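You operate a simulated robot arm through the tools that you are given. There is no shell and no other tool.

You are at the controls of a simulated robot arm. One attempt, no reset.

Task
Heat the solder pot to 400 and tin the pins of bobbin F6.
Fine: open the damper and flux the pins first; bobbin back on its peg, heater off.

Only the result counts: the job must be done as asked and must still hold three seconds after the hand-in. Knocking over, shifting, dropping, spilling or breaking anything else fails it.

Robot
A 7-joint arm with a two-finger parallel gripper, fixed in place. Base frame: the origin is at the foot of the arm, x ahead of it, y to its left, z up. Readings come in mm, rad, newtons and seconds.
Its first joint turns from -2.304 to 2.304 rad. Payload 3.91 kg.
The TCP is the grasp point between the finger pads, 30 mm short of the fingertips. In the tool frame z runs along the fingers and y along their closing line. The gripper opens to 110 mm. The fingers are 20 mm wide and 10 mm thick; the gripper's body (48 by 112 mm) begins 55 mm behind the TCP.
Orientation is that of the tool frame in the base frame, as a unit quaternion [w, x, y, z]. With the fingers straight down and closing along the base's y, the tool's x points along the base's -x, its y along +y and its z along -z.

Tools
- The arm moves only by the tool servo_tool. Its argument "increments" is a list of rows, each a list of 7 numbers: the shift along the tool's x, y, z in units of 30 mm (1.0 is 30 mm), then the turn, a rotation vector about the tool's x, y, z in units of 4 degrees (1.0 is 4 degrees), then the finger opening in mm, from 0 to 110. In form: [[dx, dy, dz, rx, ry, rz, grip], ...]. A call has 1 to 20 rows; each row shifts and turns the commanded pose from where the row before left it, along the tool's axes as they then stand. A call with a number of a shift or a turn outside -1 to 1 is refused whole. Each row takes 0.2 s and may step no farther than 50 mm and 0.15 rad from the row before; otherwise, or with a gripper value out of range, the whole call is refused. Where a pose cannot be reached the arm comes as near as it can. A force on the tool above 40 N (or 10 N above the force at the start of the call, whichever is more), or a blocked arm, ends the call early, and 0.2 s more pass. Each finger travels about 108 mm/s and halts on what it meets, pressing with about 42 N; the grip force reading is that of the motor and also rises with nothing between the fingers. The clock runs only during rows and for 0.2 s after the last one: add rows that do not move to give the fingers time. It gives the time, the measured TCP pose, the force on the tool (base axes), the opening and the grip force at its end, in the units of the frame above (readings bear some noise), with the torque about the TCP (base axes, N m) and any sound that the robot's microphone picked up.
- Cameras (640 x 400 px; columns grow to the right, rows downward): "scene" is fixed at [399.8, 501.3, 1560.1]; the picture's right is [-0.48, 0.87, 0.00], its down [0.47, 0.26, -0.84] and it looks along [-0.74, -0.41, -0.54] (base axes); focal length 214 px, centre (320, 200). "wrist" rides on the gripper at [72, 17, -103] in the tool frame; the picture's right is [-0.23, 0.97, 0.00], its down [-0.76, -0.18, -0.62] and it looks along [-0.61, -0.14, 0.78] (tool axes); focal length 222 px, centre (320, 200). There is no depth. A picture from a camera that has moved, and an enlarged one, comes with that camera's place and axes in the base frame and with its lens.
- grab_frame(camera): a new picture of that camera. The clock stands still meanwhile.
- zoom(camera, box): a new picture of the part [left, top, right, bottom] of that camera's present view, enlarged. The clock stands still meanwhile.
- close_job(): hands the job in; it is judged then, once.

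Nothing tells you positions but the pictures and the camera data. Unless the task says otherwise, let go and move clear before handing in.

The tools are called after ">>>" by a JSON object that holds its "op" and its "data". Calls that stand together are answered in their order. servo_tool: Moves the arm, as the interface text tells. Its arguments: {"type":"object","properties":{"increments":{"type":"array","items":{"type":"array","items":{"type":"number"}}}},"required":["increments"]} The other tools are called the same way: grab_frame (camera) takes a picture; zoom (camera, box) takes an enlarged picture of a part of a camera's view; close_job () hands the job in.

At the start:

```text
time: 0.0
ee_pos: [279.6, 433.5, 1358.4]
orientation: [0.0, -0.001, 1.0, 0.0]
ft_force: [0.2, 0.1, 0.3]
ft_torque: [0.01, 0.03, 0.04]
finger_gap: 109.9
grip_force: 0.1
```

scene: 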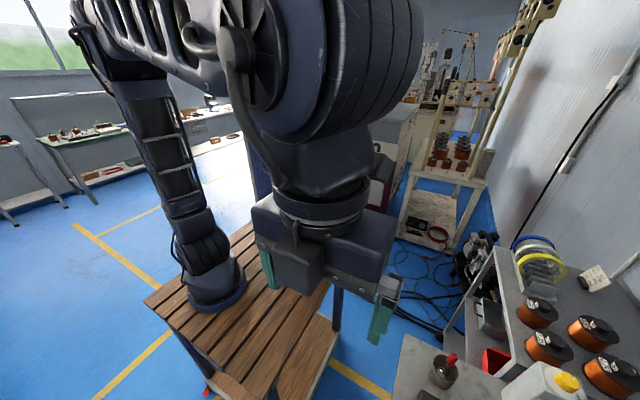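
wrist: 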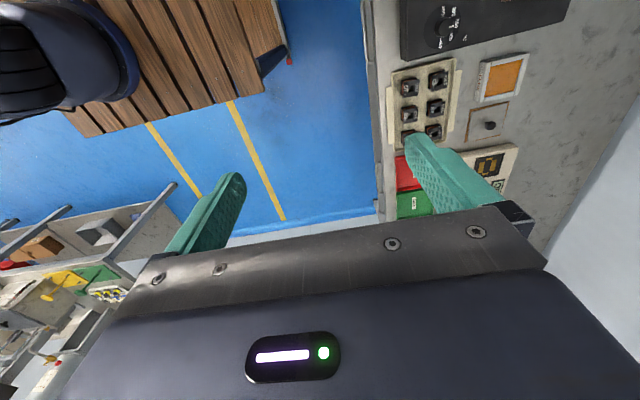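

I'll start by looking closely at both views: there is a bench to the left (+y) of the arm with a control dial, a peg block and other items. Next I'll enlarge the pictures to identify everything.

>>> {"op": "grab_frame", "data": {"camera": "wrist"}}

>>> {"op": "zoom", "data": {"camera": "wrist", "box": [360, 0, 640, 250]}}

>>> {"op": "zoom", "data": {"camera": "scene", "box": [380, 200, 640, 400]}}

>>> {"op": "zoom", "data": {"camera": "wrist", "box": [0, 170, 240, 400]}}

```text
taken
camera wrist: at [206.8, 452.2, 1462.1], right [0.23, 0.97, 0.0], down [0.76, -0.18, 0.62], along [0.61, -0.14, -0.78], focal length 222 px, centre (320, 200)
```

wrist: 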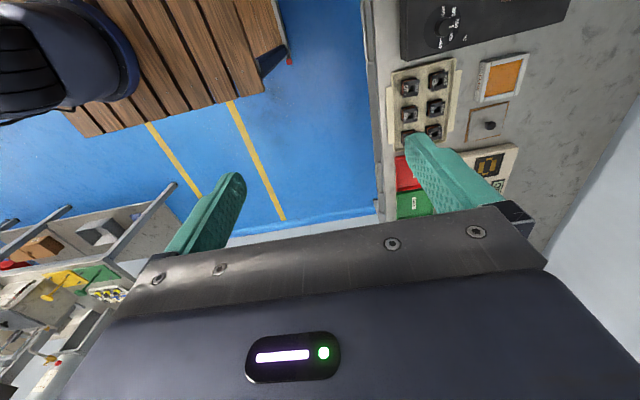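

```text
1.60 times, centred on (500, 125) of wrist
camera zoom: at [206.8, 452.2, 1462.1], right [0.23, 0.97, 0.0], down [0.76, -0.18, 0.62], along [0.61, -0.14, -0.78], focal length 355 px, centre (32, 320)
```

zoom: 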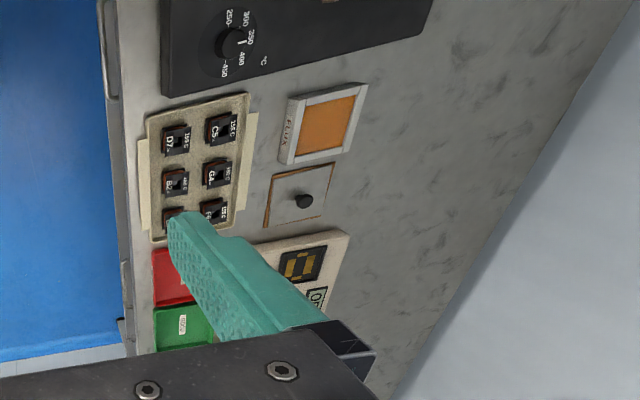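

```text
2.00 times, centred on (510, 300) of scene
camera zoom: at [399.8, 501.3, 1560.1], right [-0.48, 0.87, 0.0], down [0.47, 0.26, -0.84], along [-0.74, -0.41, -0.54], focal length 429 px, centre (-60, 0)
```

zoom: 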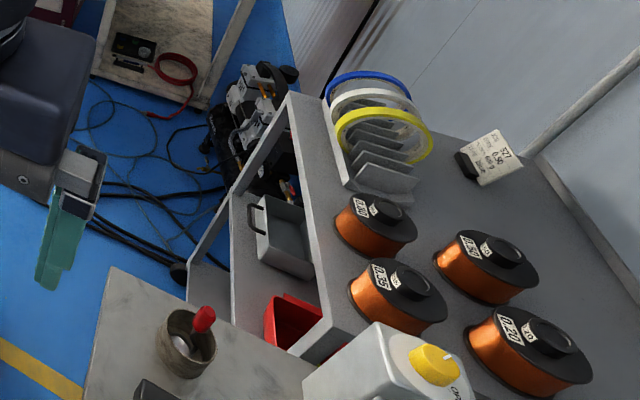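

```text
1.74 times, centred on (120, 285) of wrist
camera zoom: at [206.8, 452.2, 1462.1], right [0.23, 0.97, 0.0], down [0.76, -0.18, 0.62], along [0.61, -0.14, -0.78], focal length 386 px, centre (668, 52)
```

zoom: 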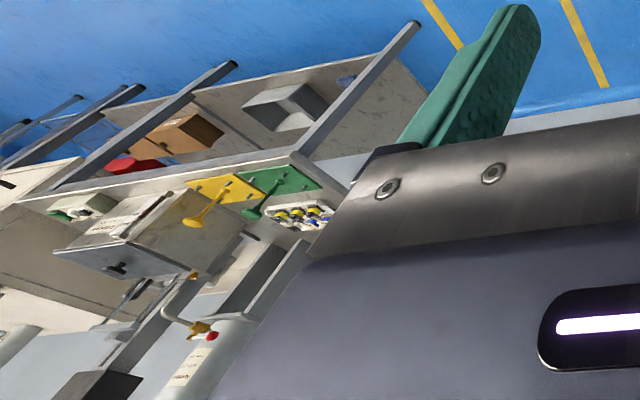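

The scene camera mostly looks back at the arm, so I want to pin down the mounting table and the bench geometry first. I'll enlarge a few more regions before moving.

>>> {"op": "zoom", "data": {"camera": "scene", "box": [120, 180, 380, 400]}}

>>> {"op": "zoom", "data": {"camera": "wrist", "box": [370, 0, 570, 125]}}

>>> {"op": "zoom", "data": {"camera": "wrist", "box": [370, 100, 570, 225]}}

```text
1.82 times, centred on (250, 290) of scene
camera zoom: at [399.8, 501.3, 1560.1], right [-0.48, 0.87, 0.0], down [0.47, 0.26, -0.84], along [-0.74, -0.41, -0.54], focal length 390 px, centre (447, 36)
```

zoom: 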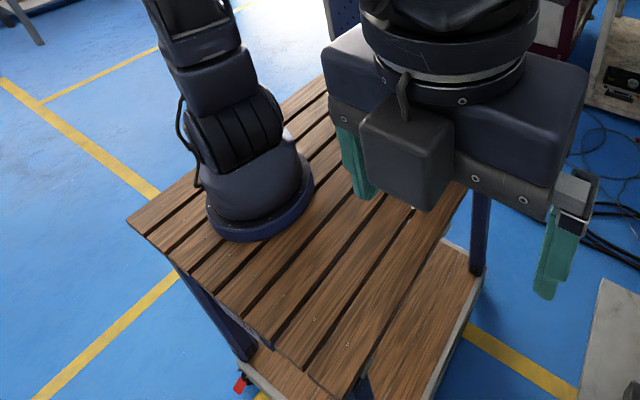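

```text
3.20 times, centred on (470, 62) of wrist
camera zoom: at [206.8, 452.2, 1462.1], right [0.23, 0.97, 0.0], down [0.76, -0.18, 0.62], along [0.61, -0.14, -0.78], focal length 711 px, centre (-160, 640)
```

zoom: 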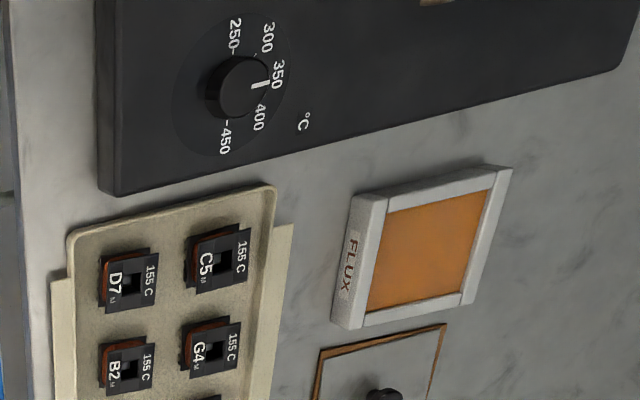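

```text
3.20 times, centred on (470, 162) of wrist
camera zoom: at [206.8, 452.2, 1462.1], right [0.23, 0.97, 0.0], down [0.76, -0.18, 0.62], along [0.61, -0.14, -0.78], focal length 711 px, centre (-160, 320)
```

zoom: 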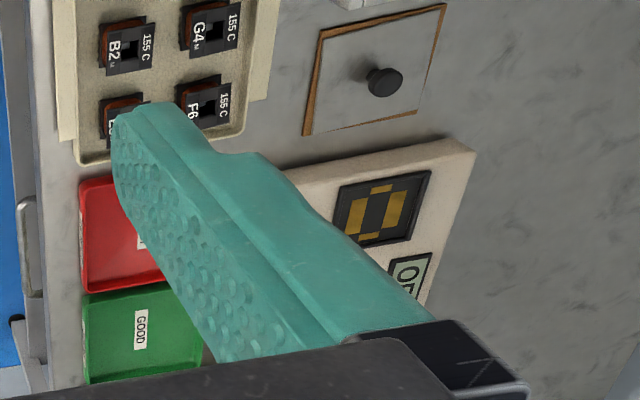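

The bench to the +y side holds a dial panel (250–450 °C), a flux pad, a lid-like plate with a knob, a bobbin rack (F6 at the near end of it), and red/green trays. I'll turn the tool about its own axis so the wrist camera faces the bench.

>>> {"op": "servo_tool", "data": {"increments": [[0, 0, 0, 0, 0, -1, 110], [0, 0, 0, 0, 0, -1, 110], [0, 0, 0, 0, 0, -1, 110], [0, 0, 0, 0, 0, -1, 110], [0, 0, 0, 0, 0, -1, 110], [0, 0, 0, 0, 0, -1, 110], [0, 0, 0, 0, 0, -1, 110], [0, 0, 0, 0, 0, -1, 110], [0, 0, 0, 0, 0, -1, 110], [0, 0, 0, 0, 0, -1, 110], [0, 0, 0, 0, 0, -1, 110], [0, 0, 0, 0, 0, -1, 110]]}}

>>> {"op": "grab_frame", "data": {"camera": "wrist"}}

>>> {"op": "grab_frame", "data": {"camera": "scene"}}

```text
time: 2.6
ee_pos: [280.4, 434.7, 1357.6]
orientation: [0.001, -0.407, 0.913, 0.0]
ft_force: [-0.3, -1.1, 0.1]
ft_torque: [0.02, 0.02, 0.0]
finger_gap: 109.9
grip_force: 0.2
```

```text
taken
camera wrist: at [218.2, 392.6, 1462.1], right [-0.57, 0.82, 0.0], down [0.64, 0.45, 0.62], along [0.51, 0.36, -0.78], focal length 222 px, centre (320, 200)
```

wrist: 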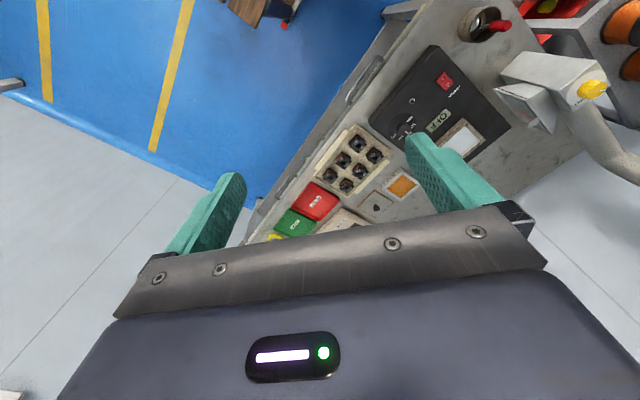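

```text
taken
```

scene: 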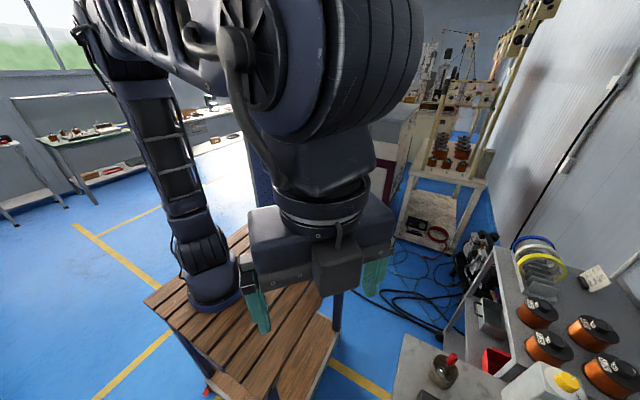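

The bench now shows more: a heater panel with a red rocker and a display, the bobbin rack, red/green trays, flux pad, and an extraction hood with a yellow knob. I'll complete the turn to 90° so the camera faces +y squarely.

>>> {"op": "servo_tool", "data": {"increments": [[0, 0, 0, 0, 0, -1, 110], [0, 0, 0, 0, 0, -1, 110], [0, 0, 0, 0, 0, -1, 110], [0, 0, 0, 0, 0, -1, 110], [0, 0, 0, 0, 0, -1, 110], [0, 0, 0, 0, 0, -1, 110], [0, 0, 0, 0, 0, -1, 110], [0, 0, 0, 0, 0, -1, 110], [0, 0, 0, 0, 0, -1, 110], [0, 0, 0, 0, 0, -1, 110], [0, 0, 0, 0, 0, -0.5, 110]]}}

>>> {"op": "grab_frame", "data": {"camera": "wrist"}}

>>> {"op": "zoom", "data": {"camera": "wrist", "box": [240, 0, 440, 125]}}

>>> {"op": "zoom", "data": {"camera": "wrist", "box": [400, 0, 640, 150]}}

>>> {"op": "zoom", "data": {"camera": "wrist", "box": [240, 90, 440, 215]}}

```text
time: 5.0
ee_pos: [279.3, 433.7, 1356.9]
orientation: [0.0, 0.707, -0.707, 0.0]
ft_force: [0.0, 0.2, -0.5]
ft_torque: [0.04, 0.01, 0.02]
finger_gap: 110.0
grip_force: 0.2
```

```text
taken
camera wrist: at [262.8, 362.9, 1462.1], right [-0.97, 0.23, 0.0], down [0.18, 0.76, 0.62], along [0.14, 0.61, -0.78], focal length 222 px, centre (320, 200)
```

wrist: 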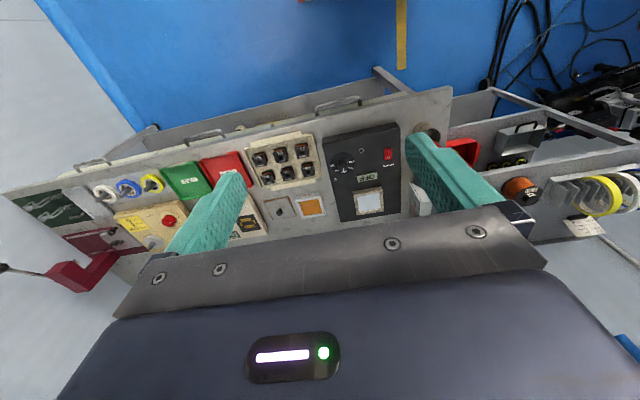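

```text
3.20 times, centred on (340, 62) of wrist
camera zoom: at [262.8, 362.9, 1462.1], right [-0.97, 0.23, 0.0], down [0.18, 0.76, 0.62], along [0.14, 0.61, -0.78], focal length 711 px, centre (256, 640)
```

zoom: 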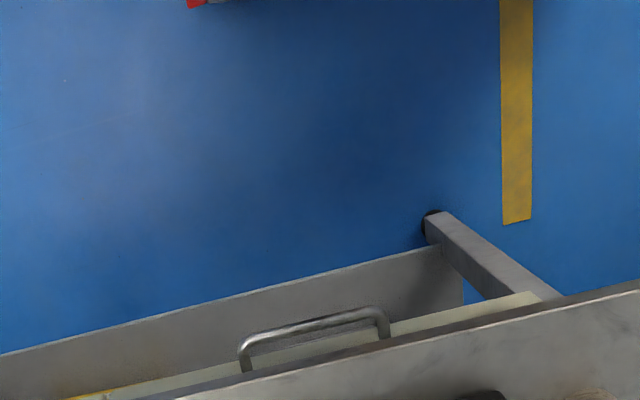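

```text
2.67 times, centred on (520, 75) of wrist
camera zoom: at [262.8, 362.9, 1462.1], right [-0.97, 0.23, 0.0], down [0.18, 0.76, 0.62], along [0.14, 0.61, -0.78], focal length 592 px, centre (-213, 533)
```

zoom: 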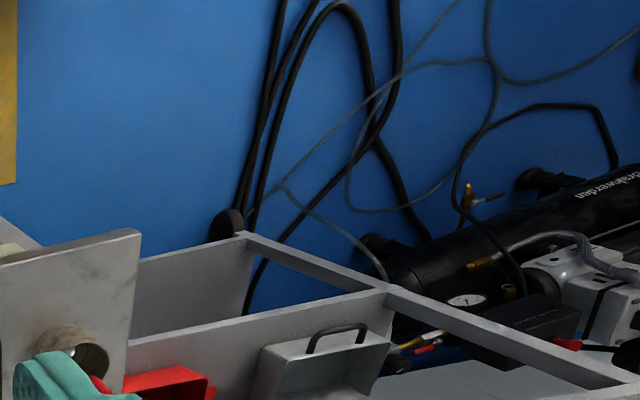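

```text
3.20 times, centred on (340, 152) of wrist
camera zoom: at [262.8, 362.9, 1462.1], right [-0.97, 0.23, 0.0], down [0.18, 0.76, 0.62], along [0.14, 0.61, -0.78], focal length 711 px, centre (256, 352)
```

zoom: 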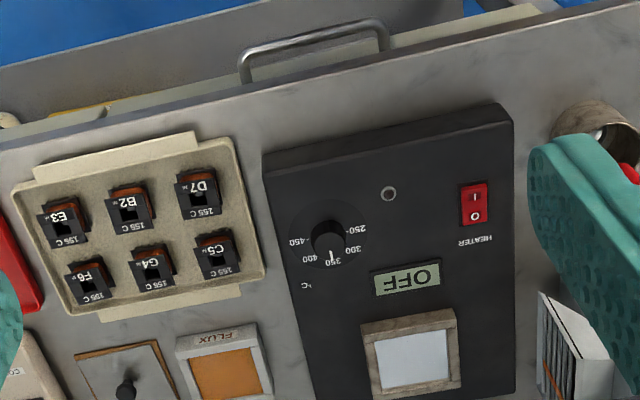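

From two views I place bobbin F6 near (509, 704, 872), so the bench top is about z≈850; the dial is near (275, 700), and the pot near (210, 868). I'll slide sideways toward −x to look at the extraction hood and pot unobstructed.

>>> {"op": "servo_tool", "data": {"increments": [[-0.45, 1, 0, 0, 0, 0, 110], [-0.45, 1, 0, 0, 0, 0, 110], [-0.45, 1, 0, 0, 0, 0, 110], [-0.45, 1, 0, 0, 0, 0, 110], [-0.45, 1, 0, 0, 0, 0, 110], [0, 0, 0, 0, 0, 0, 110]]}}

>>> {"op": "grab_frame", "data": {"camera": "wrist"}}

>>> {"op": "zoom", "data": {"camera": "wrist", "box": [220, 60, 420, 185]}}

>>> {"op": "zoom", "data": {"camera": "wrist", "box": [220, 100, 420, 225]}}

```text
time: 6.4
ee_pos: [129.1, 501.9, 1357.6]
orientation: [0.0, 0.708, -0.707, -0.001]
ft_force: [-0.4, 0.2, 0.4]
ft_torque: [0.03, 0.05, 0.0]
finger_gap: 110.0
grip_force: 0.0
```

```text
taken
camera wrist: at [112.6, 430.2, 1462.8], right [-0.97, 0.23, 0.0], down [0.18, 0.76, 0.62], along [0.14, 0.61, -0.78], focal length 222 px, centre (320, 200)
```

wrist: 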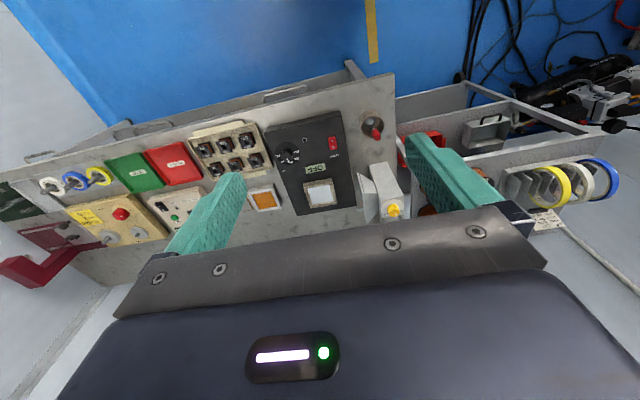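

```text
3.20 times, centred on (320, 122) of wrist
camera zoom: at [112.6, 430.2, 1462.8], right [-0.97, 0.23, 0.0], down [0.18, 0.76, 0.62], along [0.14, 0.61, -0.78], focal length 711 px, centre (320, 448)
```

zoom: 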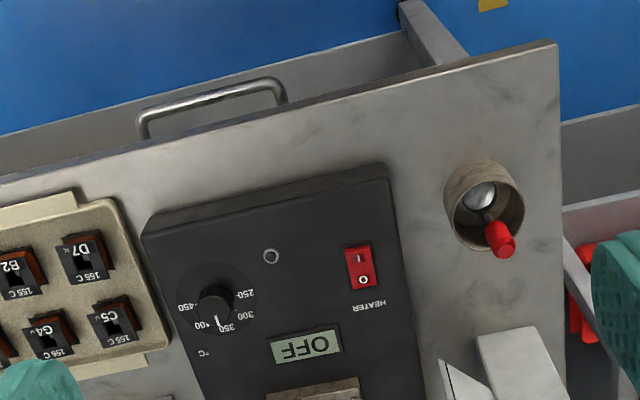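

```text
3.20 times, centred on (320, 162) of wrist
camera zoom: at [112.6, 430.2, 1462.8], right [-0.97, 0.23, 0.0], down [0.18, 0.76, 0.62], along [0.14, 0.61, -0.78], focal length 711 px, centre (320, 320)
```

zoom: 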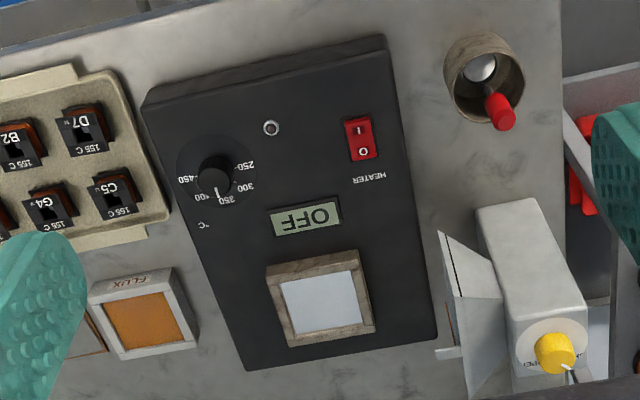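

The extraction hood has a yellow rotary knob with a white pointer and marks. I'll zoom onto it and the dial for detail.

>>> {"op": "zoom", "data": {"camera": "wrist", "box": [352, 170, 432, 220]}}

>>> {"op": "zoom", "data": {"camera": "wrist", "box": [260, 120, 340, 170]}}

>>> {"op": "zoom", "data": {"camera": "wrist", "box": [180, 110, 280, 172]}}

>>> {"op": "zoom", "data": {"camera": "wrist", "box": [20, 130, 220, 255]}}

```text
8.00 times, centred on (392, 195) of wrist
camera zoom: at [112.6, 430.2, 1462.8], right [-0.97, 0.23, 0.0], down [0.18, 0.76, 0.62], along [0.14, 0.61, -0.78], focal length 1777 px, centre (-256, 240)
```

zoom: 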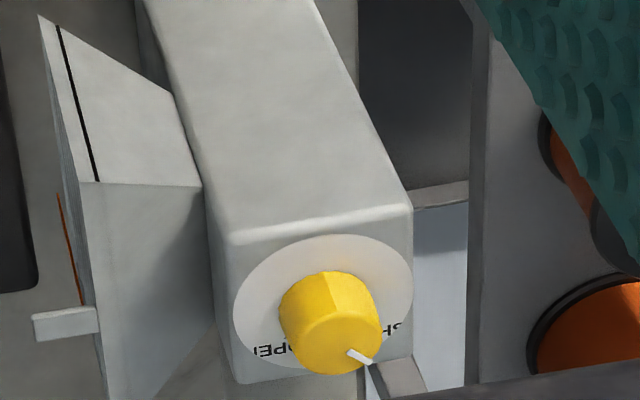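

```text
8.00 times, centred on (300, 145) of wrist
camera zoom: at [112.6, 430.2, 1462.8], right [-0.97, 0.23, 0.0], down [0.18, 0.76, 0.62], along [0.14, 0.61, -0.78], focal length 1777 px, centre (480, 640)
```

zoom: 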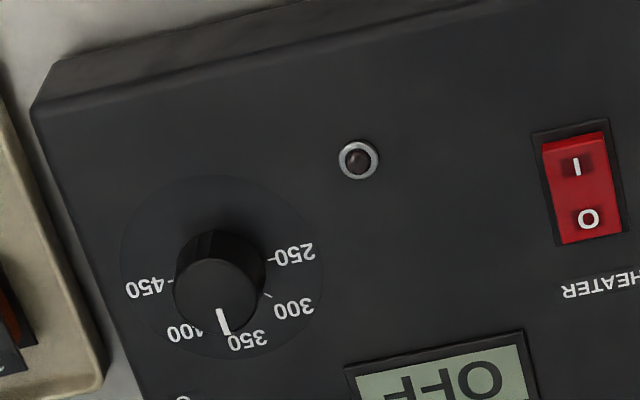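

```text
6.40 times, centred on (230, 141) of wrist
camera zoom: at [112.6, 430.2, 1462.8], right [-0.97, 0.23, 0.0], down [0.18, 0.76, 0.62], along [0.14, 0.61, -0.78], focal length 1422 px, centre (896, 578)
```

zoom: 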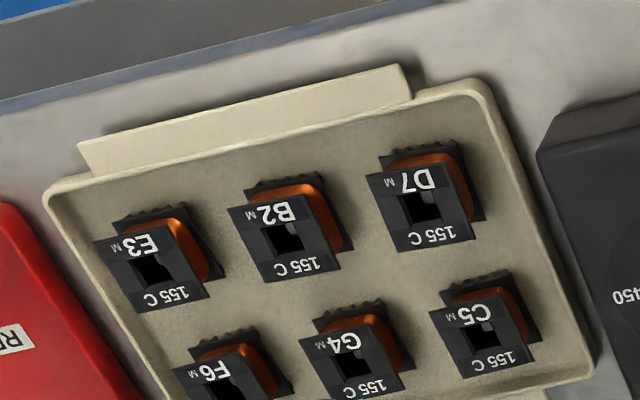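

```text
3.20 times, centred on (120, 192) of wrist
camera zoom: at [112.6, 430.2, 1462.8], right [-0.97, 0.23, 0.0], down [0.18, 0.76, 0.62], along [0.14, 0.61, -0.78], focal length 711 px, centre (960, 224)
```

zoom: 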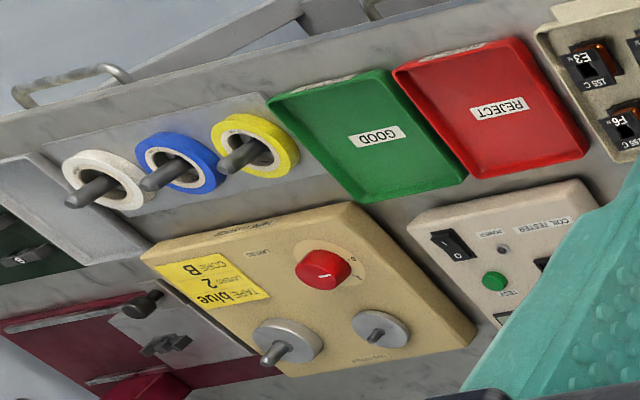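

The damper knob is on top of the extraction hood, near (7, 867, 1005), and its pointer seems to be at SHUT, with OPEN on the +x side. I'll move closer for a good look at its marks.

>>> {"op": "servo_tool", "data": {"increments": [[-0.825, 0.579, 0.654, 0, 0, 0, 110], [-0.825, 0.579, 0.654, 0, 0, 0, 110], [-0.825, 0.579, 0.654, 0, 0, 0, 110], [-0.825, 0.579, 0.654, 0, 0, 0, 110], [-0.825, 0.579, 0.654, 0, 0, 0, 110], [-0.825, 0.579, 0.654, 0, 0, 0, 110], [-0.825, 0.579, 0.654, 0, 0, 0, 110], [-0.825, 0.579, 0.654, 0, 0, 0, 110], [0, 0, 0, 0, 0, 0, 110]]}}

>>> {"op": "grab_frame", "data": {"camera": "wrist"}}

>>> {"op": "zoom", "data": {"camera": "wrist", "box": [240, 130, 400, 230]}}

>>> {"op": "grab_frame", "data": {"camera": "scene"}}

```text
time: 8.4
ee_pos: [-10.8, 700.9, 1201.1]
orientation: [0.0, -0.707, 0.708, 0.0]
ft_force: [-0.1, 0.9, 0.6]
ft_torque: [0.01, 0.02, -0.02]
finger_gap: 110.0
grip_force: 0.1
```

```text
taken
camera wrist: at [-26.3, 628.5, 1304.8], right [-0.97, 0.23, 0.0], down [0.18, 0.76, 0.62], along [0.14, 0.61, -0.78], focal length 222 px, centre (320, 200)
```

wrist: 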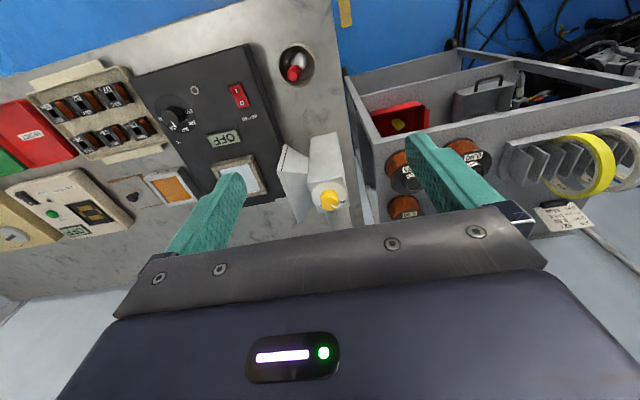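

```text
4.00 times, centred on (320, 180) of wrist
camera zoom: at [-26.3, 628.5, 1304.8], right [-0.97, 0.23, 0.0], down [0.18, 0.76, 0.62], along [0.14, 0.61, -0.78], focal length 888 px, centre (320, 280)
```

zoom: 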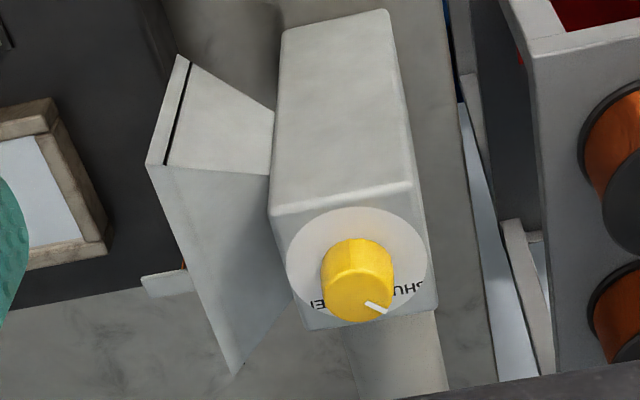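

```text
taken
```

scene: 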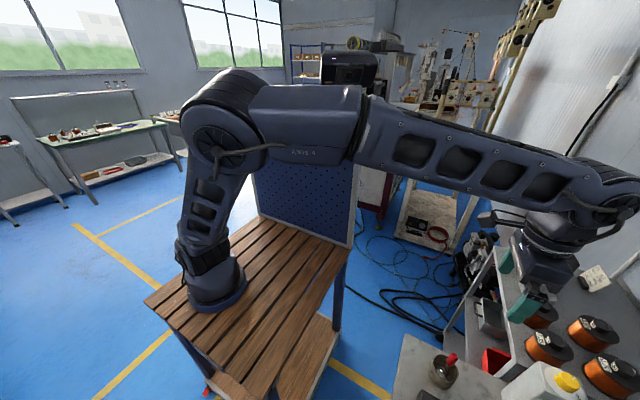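

The damper knob is at about (11, 862, 1021 top), pointer at SHUT (toward −x,+y), with OPEN mirrored toward +x,+y. The scene camera also sees it at the bottom right, so I'll zoom there to check the marks and the duct.

>>> {"op": "zoom", "data": {"camera": "scene", "box": [520, 340, 616, 400]}}

>>> {"op": "zoom", "data": {"camera": "scene", "box": [380, 320, 540, 400]}}

```text
6.67 times, centred on (568, 370) of scene
camera zoom: at [399.8, 501.3, 1560.1], right [-0.48, 0.87, 0.0], down [0.47, 0.26, -0.84], along [-0.74, -0.41, -0.54], focal length 1430 px, centre (-1333, -933)
```

zoom: 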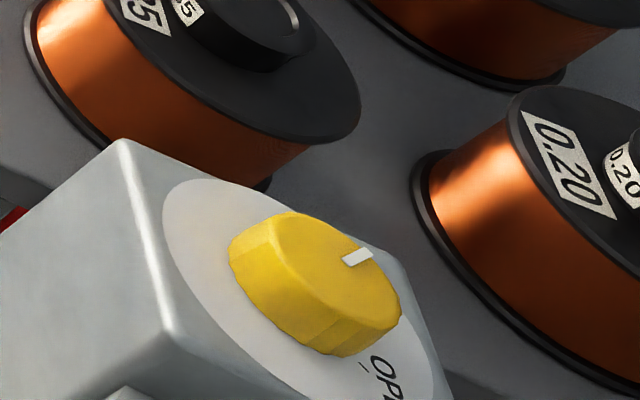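

```text
4.00 times, centred on (460, 360) of scene
camera zoom: at [399.8, 501.3, 1560.1], right [-0.48, 0.87, 0.0], down [0.47, 0.26, -0.84], along [-0.74, -0.41, -0.54], focal length 858 px, centre (-240, -440)
```

zoom: 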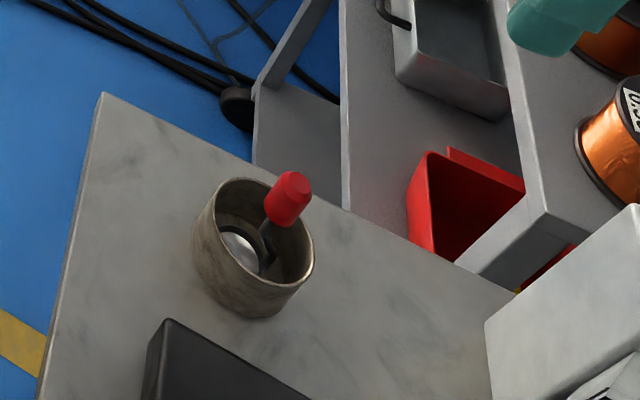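

The OPEN tick is on the +x,+y side, so a 90° clockwise turn (from above) opens the damper. Before going in I want to see what the duct behind the hood looks like, so I back off and up for a wider view.

>>> {"op": "servo_tool", "data": {"increments": [[0.7, 0, -0.9, 0, 0, 0, 110], [0.7, 0, -0.9, 0, 0, 0, 110], [0.7, 0, -0.9, 0, 0, 0, 110], [0.7, 0, -0.9, 0, 0, 0, 110], [0.7, 0, -0.9, 0, 0, 0, 110], [0, 0, 0, 0, 0, 0, 110]]}}

>>> {"op": "grab_frame", "data": {"camera": "wrist"}}

>>> {"op": "zoom", "data": {"camera": "wrist", "box": [240, 130, 400, 230]}}

```text
time: 9.8
ee_pos: [-11.0, 596.4, 1336.4]
orientation: [0.0, 0.708, -0.707, 0.0]
ft_force: [-0.6, 0.5, -0.6]
ft_torque: [-0.02, -0.02, 0.03]
finger_gap: 110.1
grip_force: 0.0
```

```text
taken
camera wrist: at [-26.7, 524.6, 1440.5], right [-0.97, 0.23, 0.0], down [0.18, 0.76, 0.62], along [0.14, 0.61, -0.78], focal length 222 px, centre (320, 200)
```

wrist: 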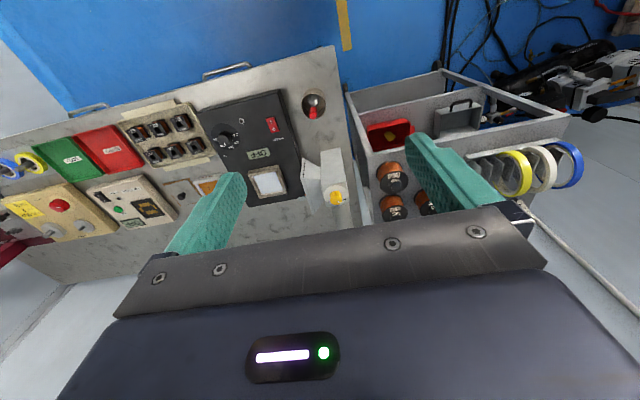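

```text
4.00 times, centred on (320, 180) of wrist
camera zoom: at [-26.7, 524.6, 1440.5], right [-0.97, 0.23, 0.0], down [0.18, 0.76, 0.62], along [0.14, 0.61, -0.78], focal length 888 px, centre (320, 280)
```

zoom: 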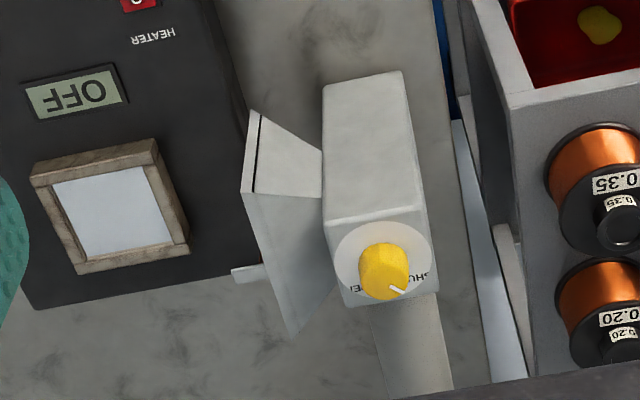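

The duct runs straight back (+y) below the hood's top before it rises, so the space around the knob is clear. I'll go to a point above the knob at about z=1100 and check centring.

>>> {"op": "servo_tool", "data": {"increments": [[-0.885, -0.0743, 0.787, 0, 0, 0, 80], [-0.885, -0.0743, 0.787, 0, 0, 0, 80], [-0.885, -0.0743, 0.787, 0, 0, 0, 80], [-0.885, -0.0743, 0.787, 0, 0, 0, 80], [-0.885, -0.0743, 0.787, 0, 0, 0, 80], [-0.885, -0.0743, 0.787, 0, 0, 0, 80], [-0.885, -0.0743, 0.787, 0, 0, 0, 80], [-0.885, -0.0743, 0.787, 0, 0, 0, 80], [-0.885, -0.0743, 0.787, 0, 0, 0, 80], [-0.885, -0.0743, 0.787, 0, 0, 0, 80], [0, 0, 0, 0, 0, 0, 80]]}}

>>> {"op": "grab_frame", "data": {"camera": "wrist"}}

>>> {"op": "zoom", "data": {"camera": "wrist", "box": [240, 80, 400, 180]}}

>>> {"op": "zoom", "data": {"camera": "scene", "box": [480, 300, 640, 400]}}

```text
time: 12.2
ee_pos: [12.4, 861.1, 1100.3]
orientation: [0.0, -0.707, 0.707, 0.0]
ft_force: [-0.3, -0.4, 0.1]
ft_torque: [0.03, 0.01, -0.01]
finger_gap: 79.9
grip_force: 0.1
```

```text
taken
camera wrist: at [-5.1, 789.9, 1204.1], right [-0.97, 0.23, 0.0], down [0.18, 0.76, 0.62], along [0.14, 0.61, -0.78], focal length 222 px, centre (320, 200)
```

wrist: 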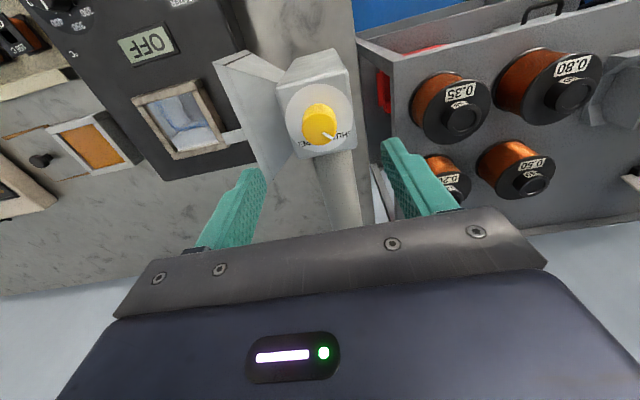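

```text
4.00 times, centred on (320, 130) of wrist
camera zoom: at [-5.1, 789.9, 1204.1], right [-0.97, 0.23, 0.0], down [0.18, 0.76, 0.62], along [0.14, 0.61, -0.78], focal length 888 px, centre (320, 480)
```

zoom: 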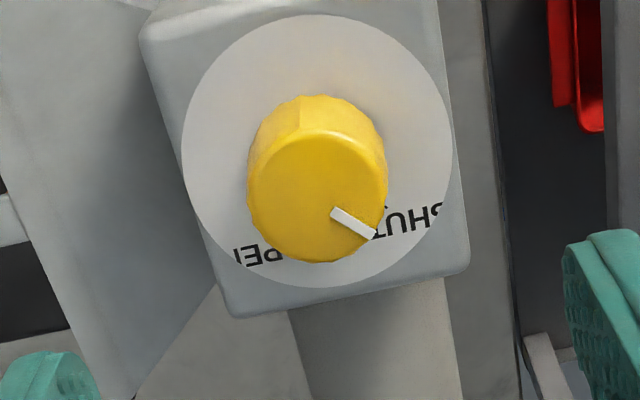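

```text
4.00 times, centred on (560, 350) of scene
camera zoom: at [399.8, 501.3, 1560.1], right [-0.48, 0.87, 0.0], down [0.47, 0.26, -0.84], along [-0.74, -0.41, -0.54], focal length 858 px, centre (-640, -400)
```

zoom: 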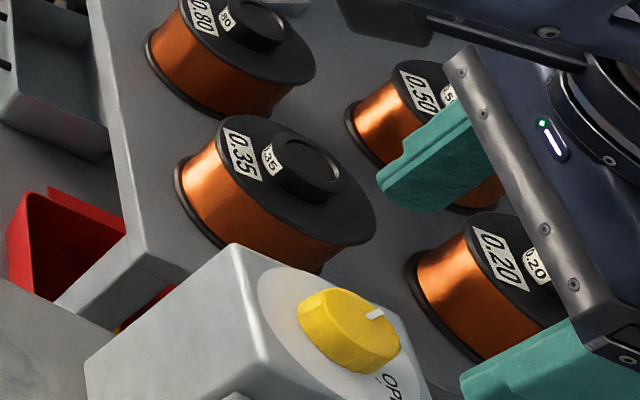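

The knob is centred at about (11, 859.5), top z≈1022, hood top ≈ 995–999. I descend so the tips stop a few mm above the hood, then close on the knob.

>>> {"op": "servo_tool", "data": {"increments": [[0.05, 0.04, 0.7, 0, 0, 0, 80], [0, 0, 0.7, 0, 0, 0, 70], [0, 0, 0.7, 0, 0, 0, 60], [0, 0, 0, 0, 0, 0, 60]]}}

>>> {"op": "grab_frame", "data": {"camera": "wrist"}}

>>> {"op": "zoom", "data": {"camera": "scene", "box": [480, 300, 640, 400]}}

```text
time: 13.2
ee_pos: [12.4, 859.8, 1037.3]
orientation: [0.0, -0.707, 0.707, 0.0]
ft_force: [-0.3, -0.3, 0.4]
ft_torque: [-0.01, -0.04, 0.01]
finger_gap: 60.1
grip_force: 0.0
```

```text
taken
camera wrist: at [-5.4, 788.8, 1141.0], right [-0.97, 0.23, 0.0], down [0.18, 0.76, 0.62], along [0.14, 0.61, -0.78], focal length 222 px, centre (320, 200)
```

wrist: 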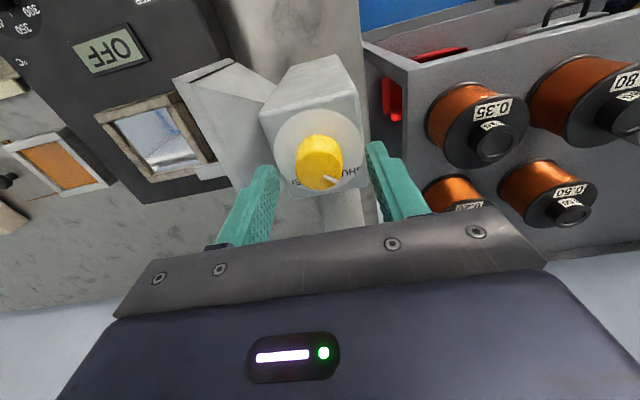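

```text
4.00 times, centred on (560, 350) of scene
camera zoom: at [399.8, 501.3, 1560.1], right [-0.48, 0.87, 0.0], down [0.47, 0.26, -0.84], along [-0.74, -0.41, -0.54], focal length 858 px, centre (-640, -400)
```

zoom: 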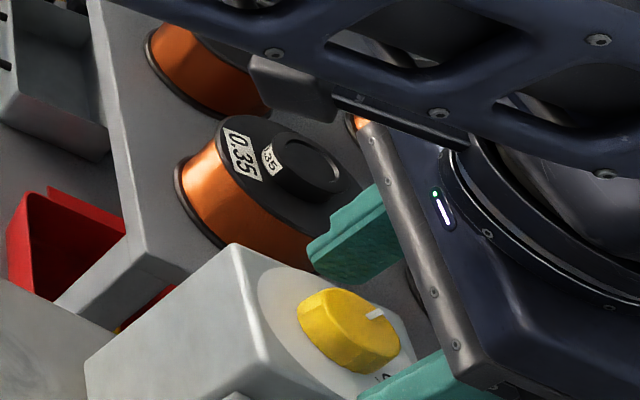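

The fingers straddle the knob well. I'll close on it now.

>>> {"op": "servo_tool", "data": {"increments": [[0, 0, 0.1, 0, 0, 0, 20], [0, 0, 0, 0, 0, 0, 20], [0, 0, 0, 0, 0, 0, 20]]}}

```text
time: 14.0
ee_pos: [10.8, 859.3, 1035.1]
orientation: [0.0, 0.707, -0.707, -0.001]
ft_force: [-3.2, 4.7, 18.2]
ft_torque: [-0.63, 0.13, -0.03]
finger_gap: 29.2
grip_force: 45.6
```

There is an 18 N upward push, so the tips likely touch the hood top. I'll loosen, lift 3 mm and re-grip.

>>> {"op": "servo_tool", "data": {"increments": [[0, 0, 0, 0, 0, 0, 50], [0, 0, -0.1, 0, 0, 0, 50], [0, 0, 0, 0, 0, 0, 50]]}}

>>> {"op": "servo_tool", "data": {"increments": [[0, 0, 0, 0, 0, 0, 20], [0, 0, 0, 0, 0, 0, 20], [0, 0, 0, 0, 0, 0, 20]]}}

```text
time: 14.8
ee_pos: [11.0, 859.3, 1037.0]
orientation: [0.001, 0.708, -0.707, 0.001]
ft_force: [-0.3, -0.2, 0.2]
ft_torque: [-0.01, 0.03, 0.02]
finger_gap: 50.2
grip_force: 0.0
```

```text
time: 15.6
ee_pos: [11.0, 861.0, 1035.9]
orientation: [0.001, 0.707, -0.707, 0.001]
ft_force: [-1.8, -2.6, -4.7]
ft_torque: [0.08, 0.03, -0.01]
finger_gap: 29.7
grip_force: 45.2
```

Grip is clean now. I turn the knob clockwise (from above) by 80° and then check.

>>> {"op": "servo_tool", "data": {"increments": [[0, 0, 0, 0, 0, 1, 20], [0, 0, 0, 0, 0, 1, 20], [0, 0, 0, 0, 0, 1, 20], [0, 0, 0, 0, 0, 1, 20], [0, 0, 0, 0, 0, 1, 20]]}}

>>> {"op": "zoom", "data": {"camera": "wrist", "box": [240, 100, 400, 200]}}

>>> {"op": "zoom", "data": {"camera": "scene", "box": [480, 300, 640, 400]}}

```text
time: 16.8
ee_pos: [12.6, 859.3, 1036.5]
orientation: [0.0, -0.573, 0.819, -0.002]
ft_force: [15.8, -19.2, -10.6]
ft_torque: [-0.49, -0.62, 0.1]
finger_gap: 29.7
grip_force: 44.9
```

```text
4.00 times, centred on (320, 150) of wrist
camera zoom: at [-28.4, 798.6, 1140.7], right [-0.84, 0.55, 0.0], down [0.43, 0.66, 0.62], along [0.34, 0.52, -0.78], focal length 888 px, centre (320, 400)
```

zoom: 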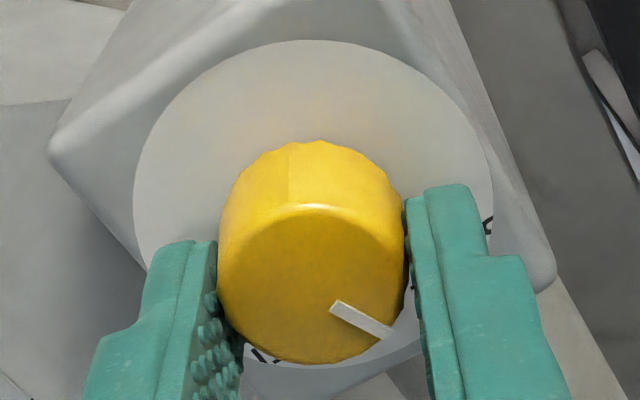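

```text
4.00 times, centred on (560, 350) of scene
camera zoom: at [399.8, 501.3, 1560.1], right [-0.48, 0.87, 0.0], down [0.47, 0.26, -0.84], along [-0.74, -0.41, -0.54], focal length 858 px, centre (-640, -400)
```

zoom: 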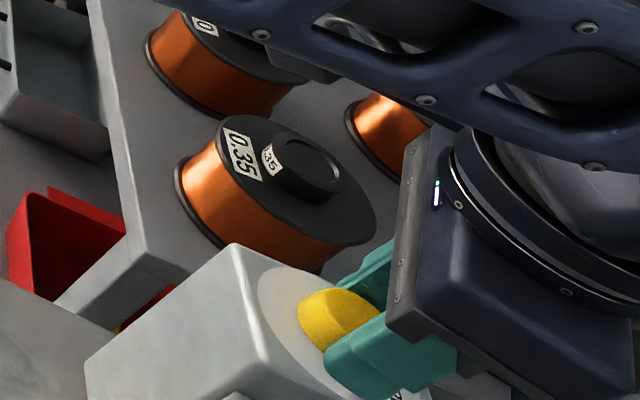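

The knob turns with the gripper; a side force shows my axis is about 2 mm off, so I nudge to relieve it and continue turning.

>>> {"op": "servo_tool", "data": {"increments": [[0.02, -0.06, 0, 0, 0, 0, 20], [0, 0, 0, 0, 0, 1, 20], [0, 0, 0, 0, 0, 1, 20], [0, 0, 0, 0, 0, 1, 20], [0, 0, 0, 0, 0, 1, 20]]}}

```text
time: 18.0
ee_pos: [13.8, 858.8, 1037.6]
orientation: [0.0, -0.453, 0.891, 0.0]
ft_force: [16.5, -1.1, -15.0]
ft_torque: [0.02, -0.62, 0.06]
finger_gap: 29.6
grip_force: 45.2
```

Knob follows at about 36° turned. I correct the offset slightly and keep turning.

>>> {"op": "servo_tool", "data": {"increments": [[-0.035, -0.03, 0.02, 0, 0, 0, 20], [0, 0, 0, 0, 0, 1, 20], [0, 0, 0, 0, 0, 1, 20], [0, 0, 0, 0, 0, 1, 20], [0, 0, 0, 0, 0, 1, 20]]}}

>>> {"op": "zoom", "data": {"camera": "wrist", "box": [240, 100, 400, 200]}}

```text
time: 19.2
ee_pos: [14.7, 857.9, 1037.4]
orientation: [0.001, -0.324, 0.946, -0.001]
ft_force: [16.7, -25.2, -7.2]
ft_torque: [-1.19, -0.09, 0.18]
finger_gap: 29.3
grip_force: 45.0
```

```text
4.00 times, centred on (320, 150) of wrist
camera zoom: at [-52.9, 828.1, 1140.8], right [-0.42, 0.91, 0.0], down [0.71, 0.33, 0.62], along [0.57, 0.26, -0.78], focal length 888 px, centre (320, 400)
```

zoom: 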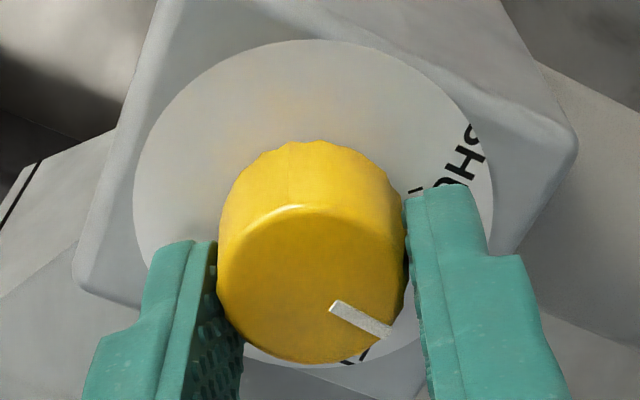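

The images show the knob's axis is about 5 mm along tool +x from my grip centre. I'll release, shift onto the axis and re-grip.

>>> {"op": "servo_tool", "data": {"increments": [[0, 0, 0, 0, 0, 0, 45], [0.16, 0.02, 0, 0, 0, 0, 45], [0, 0, 0, 0, 0, 0, 45]]}}

>>> {"op": "zoom", "data": {"camera": "wrist", "box": [240, 100, 400, 200]}}

```text
time: 20.0
ee_pos: [8.5, 856.5, 1037.3]
orientation: [0.0, -0.325, 0.946, 0.001]
ft_force: [-0.4, -0.2, 0.0]
ft_torque: [-0.04, -0.01, 0.02]
finger_gap: 45.0
grip_force: 0.1
```

```text
4.00 times, centred on (320, 150) of wrist
camera zoom: at [-58.4, 826.3, 1140.9], right [-0.42, 0.91, 0.0], down [0.71, 0.33, 0.62], along [0.57, 0.26, -0.78], focal length 888 px, centre (320, 400)
```

zoom: 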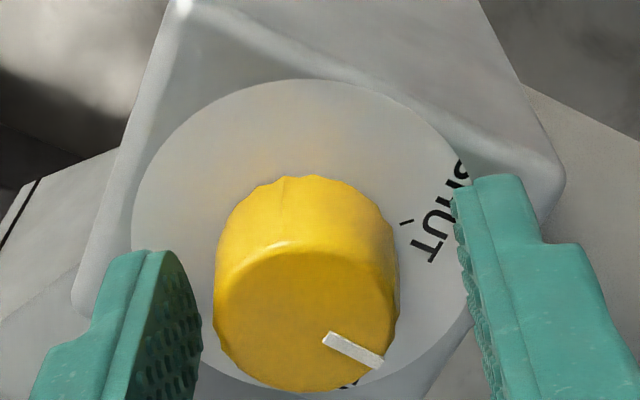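

The knob is nearly centred; a small shift (about 2 mm along tool −y) and I'll re-grip and continue turning. I note a tick by SHUT, and the OPEN tick should be symmetric.

>>> {"op": "servo_tool", "data": {"increments": [[-0.03, -0.065, 0, 0, 0, 0, 45], [0, 0, 0, 0, 0, 0, 20], [0, 0, 0, 0, 0, 0, 20], [0, 0, 0, 0, 0, 0, 20]]}}

>>> {"op": "servo_tool", "data": {"increments": [[0, 0, 0, 0, 0, 1, 20], [0, 0, 0, 0, 0, 1, 20], [0, 0, 0, 0, 0, 1, 20], [0, 0, 0, 0, 0, 1, 20], [0, 0, 0, 0, 0, 1, 20]]}}

```text
time: 21.0
ee_pos: [11.7, 855.3, 1036.5]
orientation: [-0.001, -0.326, 0.945, 0.0]
ft_force: [-1.6, 2.7, -2.1]
ft_torque: [0.07, 0.1, 0.02]
finger_gap: 29.7
grip_force: 44.9
```

```text
time: 22.2
ee_pos: [11.8, 856.1, 1035.9]
orientation: [0.001, -0.157, 0.988, 0.0]
ft_force: [-1.2, 1.6, -0.7]
ft_torque: [-0.05, 0.38, 0.01]
finger_gap: 29.6
grip_force: 44.6
```

No side load now. About 18° remain; I'll turn 16° and look.

>>> {"op": "servo_tool", "data": {"increments": [[0, 0, 0, 0, 0, 1, 20], [0, 0, 0, 0, 0, 1, 20], [0, 0, 0, 0, 0, 1, 20], [0, 0, 0, 0, 0, 1, 20]]}}

>>> {"op": "zoom", "data": {"camera": "wrist", "box": [240, 100, 400, 200]}}

>>> {"op": "zoom", "data": {"camera": "scene", "box": [520, 340, 616, 400]}}

```text
time: 23.2
ee_pos: [11.6, 855.6, 1036.7]
orientation: [0.0, -0.018, 1.0, 0.001]
ft_force: [-2.4, -0.3, -2.0]
ft_torque: [-0.09, 0.14, -0.02]
finger_gap: 29.5
grip_force: 44.8
```

```text
4.00 times, centred on (320, 150) of wrist
camera zoom: at [-61.5, 870.6, 1140.5], right [0.19, 0.98, 0.0], down [0.77, -0.15, 0.62], along [0.61, -0.12, -0.78], focal length 888 px, centre (320, 400)
```

zoom: 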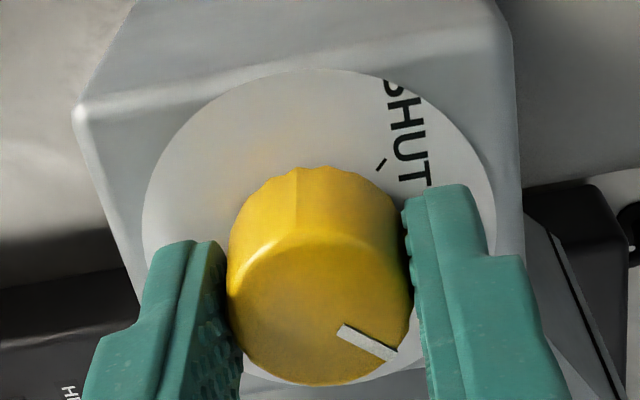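

```text
6.67 times, centred on (568, 370) of scene
camera zoom: at [399.8, 501.3, 1560.1], right [-0.48, 0.87, 0.0], down [0.47, 0.26, -0.84], along [-0.74, -0.41, -0.54], focal length 1430 px, centre (-1333, -933)
```

zoom: 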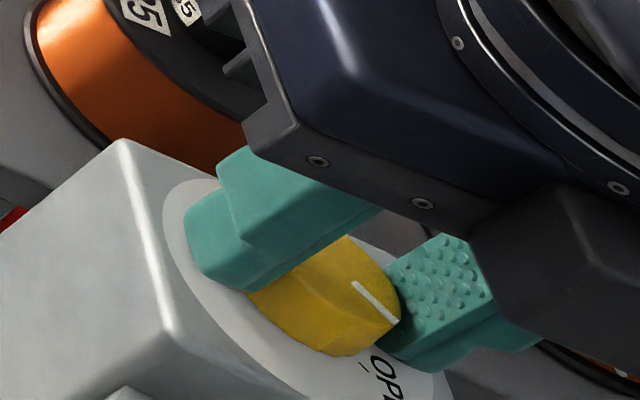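

The pointer is now near the OPEN side at roughly 50°. I'll turn a few degrees more, watching torque for a stop, then release and look at the OPEN tick.

>>> {"op": "servo_tool", "data": {"increments": [[0, 0, 0, 0, 0, 0.75, 20], [0, 0, 0, 0, 0, 0.75, 20], [0, 0, 0, 0, 0, 0, 20]]}}

>>> {"op": "servo_tool", "data": {"increments": [[0, 0, 0, 0, 0, 0, 60], [0, 0, 0, 0, 0, 0, 60], [0, 0, -1, 0, 0, 0, 70], [0, 0, -1, 0, 0, 0, 80], [0, 0, 0, 0, 0, 0, 80]]}}

>>> {"op": "zoom", "data": {"camera": "wrist", "box": [240, 80, 400, 180]}}

>>> {"op": "zoom", "data": {"camera": "scene", "box": [520, 340, 616, 400]}}

```text
time: 24.0
ee_pos: [11.9, 854.9, 1036.4]
orientation: [-0.001, 0.034, 0.999, 0.0]
ft_force: [2.0, -1.9, -2.0]
ft_torque: [-0.07, -0.37, 0.41]
finger_gap: 29.2
grip_force: 44.8
```

```text
time: 25.2
ee_pos: [11.4, 856.3, 1096.5]
orientation: [0.0, 0.035, 0.999, 0.001]
ft_force: [-1.0, 0.6, 0.3]
ft_torque: [-0.01, 0.0, -0.02]
finger_gap: 80.0
grip_force: 0.0
```

```text
4.00 times, centred on (320, 130) of wrist
camera zoom: at [-59.6, 878.3, 1200.9], right [0.29, 0.96, 0.0], down [0.75, -0.23, 0.62], along [0.6, -0.18, -0.78], focal length 888 px, centre (320, 480)
```

zoom: 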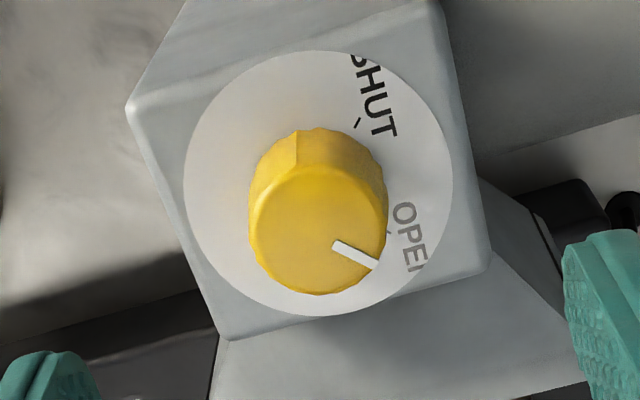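

```text
6.67 times, centred on (568, 370) of scene
camera zoom: at [399.8, 501.3, 1560.1], right [-0.48, 0.87, 0.0], down [0.47, 0.26, -0.84], along [-0.74, -0.41, -0.54], focal length 1430 px, centre (-1333, -933)
```

zoom: 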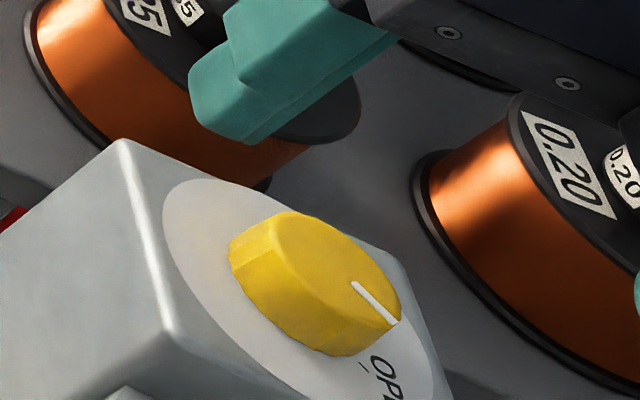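

The damper pointer now lines up with OPEN (it hit its stop). Next is the heater panel: I'll straighten the tool and move above the dial near (270, 700).

>>> {"op": "servo_tool", "data": {"increments": [[0, 0, -0.3, 0, 0, -1, 80], [-0.922, -0.578, 0.17, 0, 0, 0, 80], [-0.922, -0.578, 0.17, 0, 0, 0, 80], [-0.922, -0.578, 0.17, 0, 0, 0, 80], [-0.922, -0.578, 0.17, 0, 0, 0, 80], [-0.922, -0.578, 0.17, 0, 0, 0, 80], [-0.922, -0.578, 0.17, 0, 0, 0, 80], [-0.922, -0.578, 0.17, 0, 0, 0, 80], [-0.922, -0.578, 0.17, 0, 0, 0, 80], [-0.922, -0.578, 0.17, 0, 0, 0, 80], [0, 0, 0, 0, 0, 0, 80]]}}

>>> {"op": "grab_frame", "data": {"camera": "wrist"}}

>>> {"op": "zoom", "data": {"camera": "wrist", "box": [240, 60, 400, 160]}}

```text
time: 27.6
ee_pos: [260.8, 698.8, 1060.6]
orientation: [-0.001, 0.0, 1.0, 0.0]
ft_force: [0.3, -0.3, -0.3]
ft_torque: [0.0, -0.05, 0.02]
finger_gap: 80.0
grip_force: 0.2
```

```text
taken
camera wrist: at [188.3, 717.0, 1164.1], right [0.23, 0.97, 0.0], down [0.76, -0.18, 0.62], along [0.61, -0.14, -0.78], focal length 222 px, centre (320, 200)
```

wrist: 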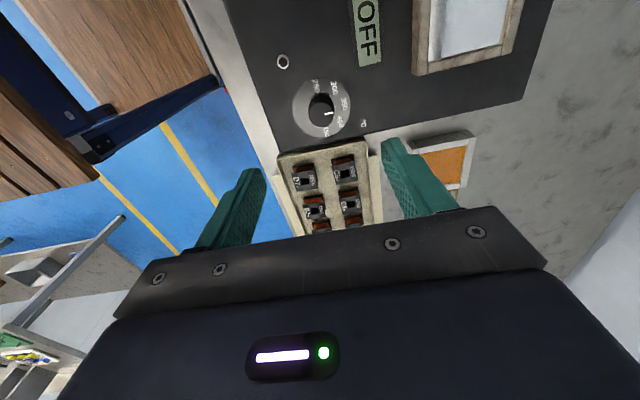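

```text
4.00 times, centred on (320, 110) of wrist
camera zoom: at [188.3, 717.0, 1164.1], right [0.23, 0.97, 0.0], down [0.76, -0.18, 0.62], along [0.61, -0.14, -0.78], focal length 888 px, centre (320, 560)
```

zoom: 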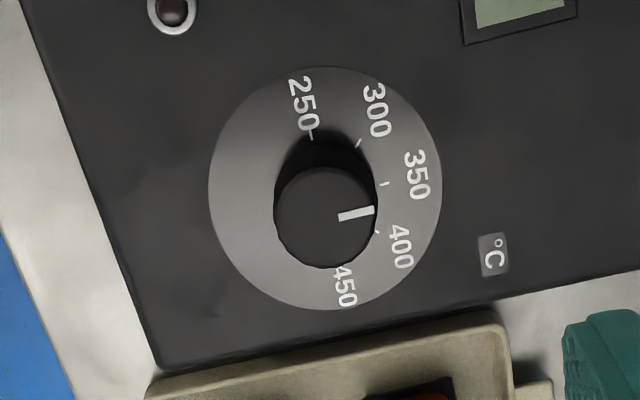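

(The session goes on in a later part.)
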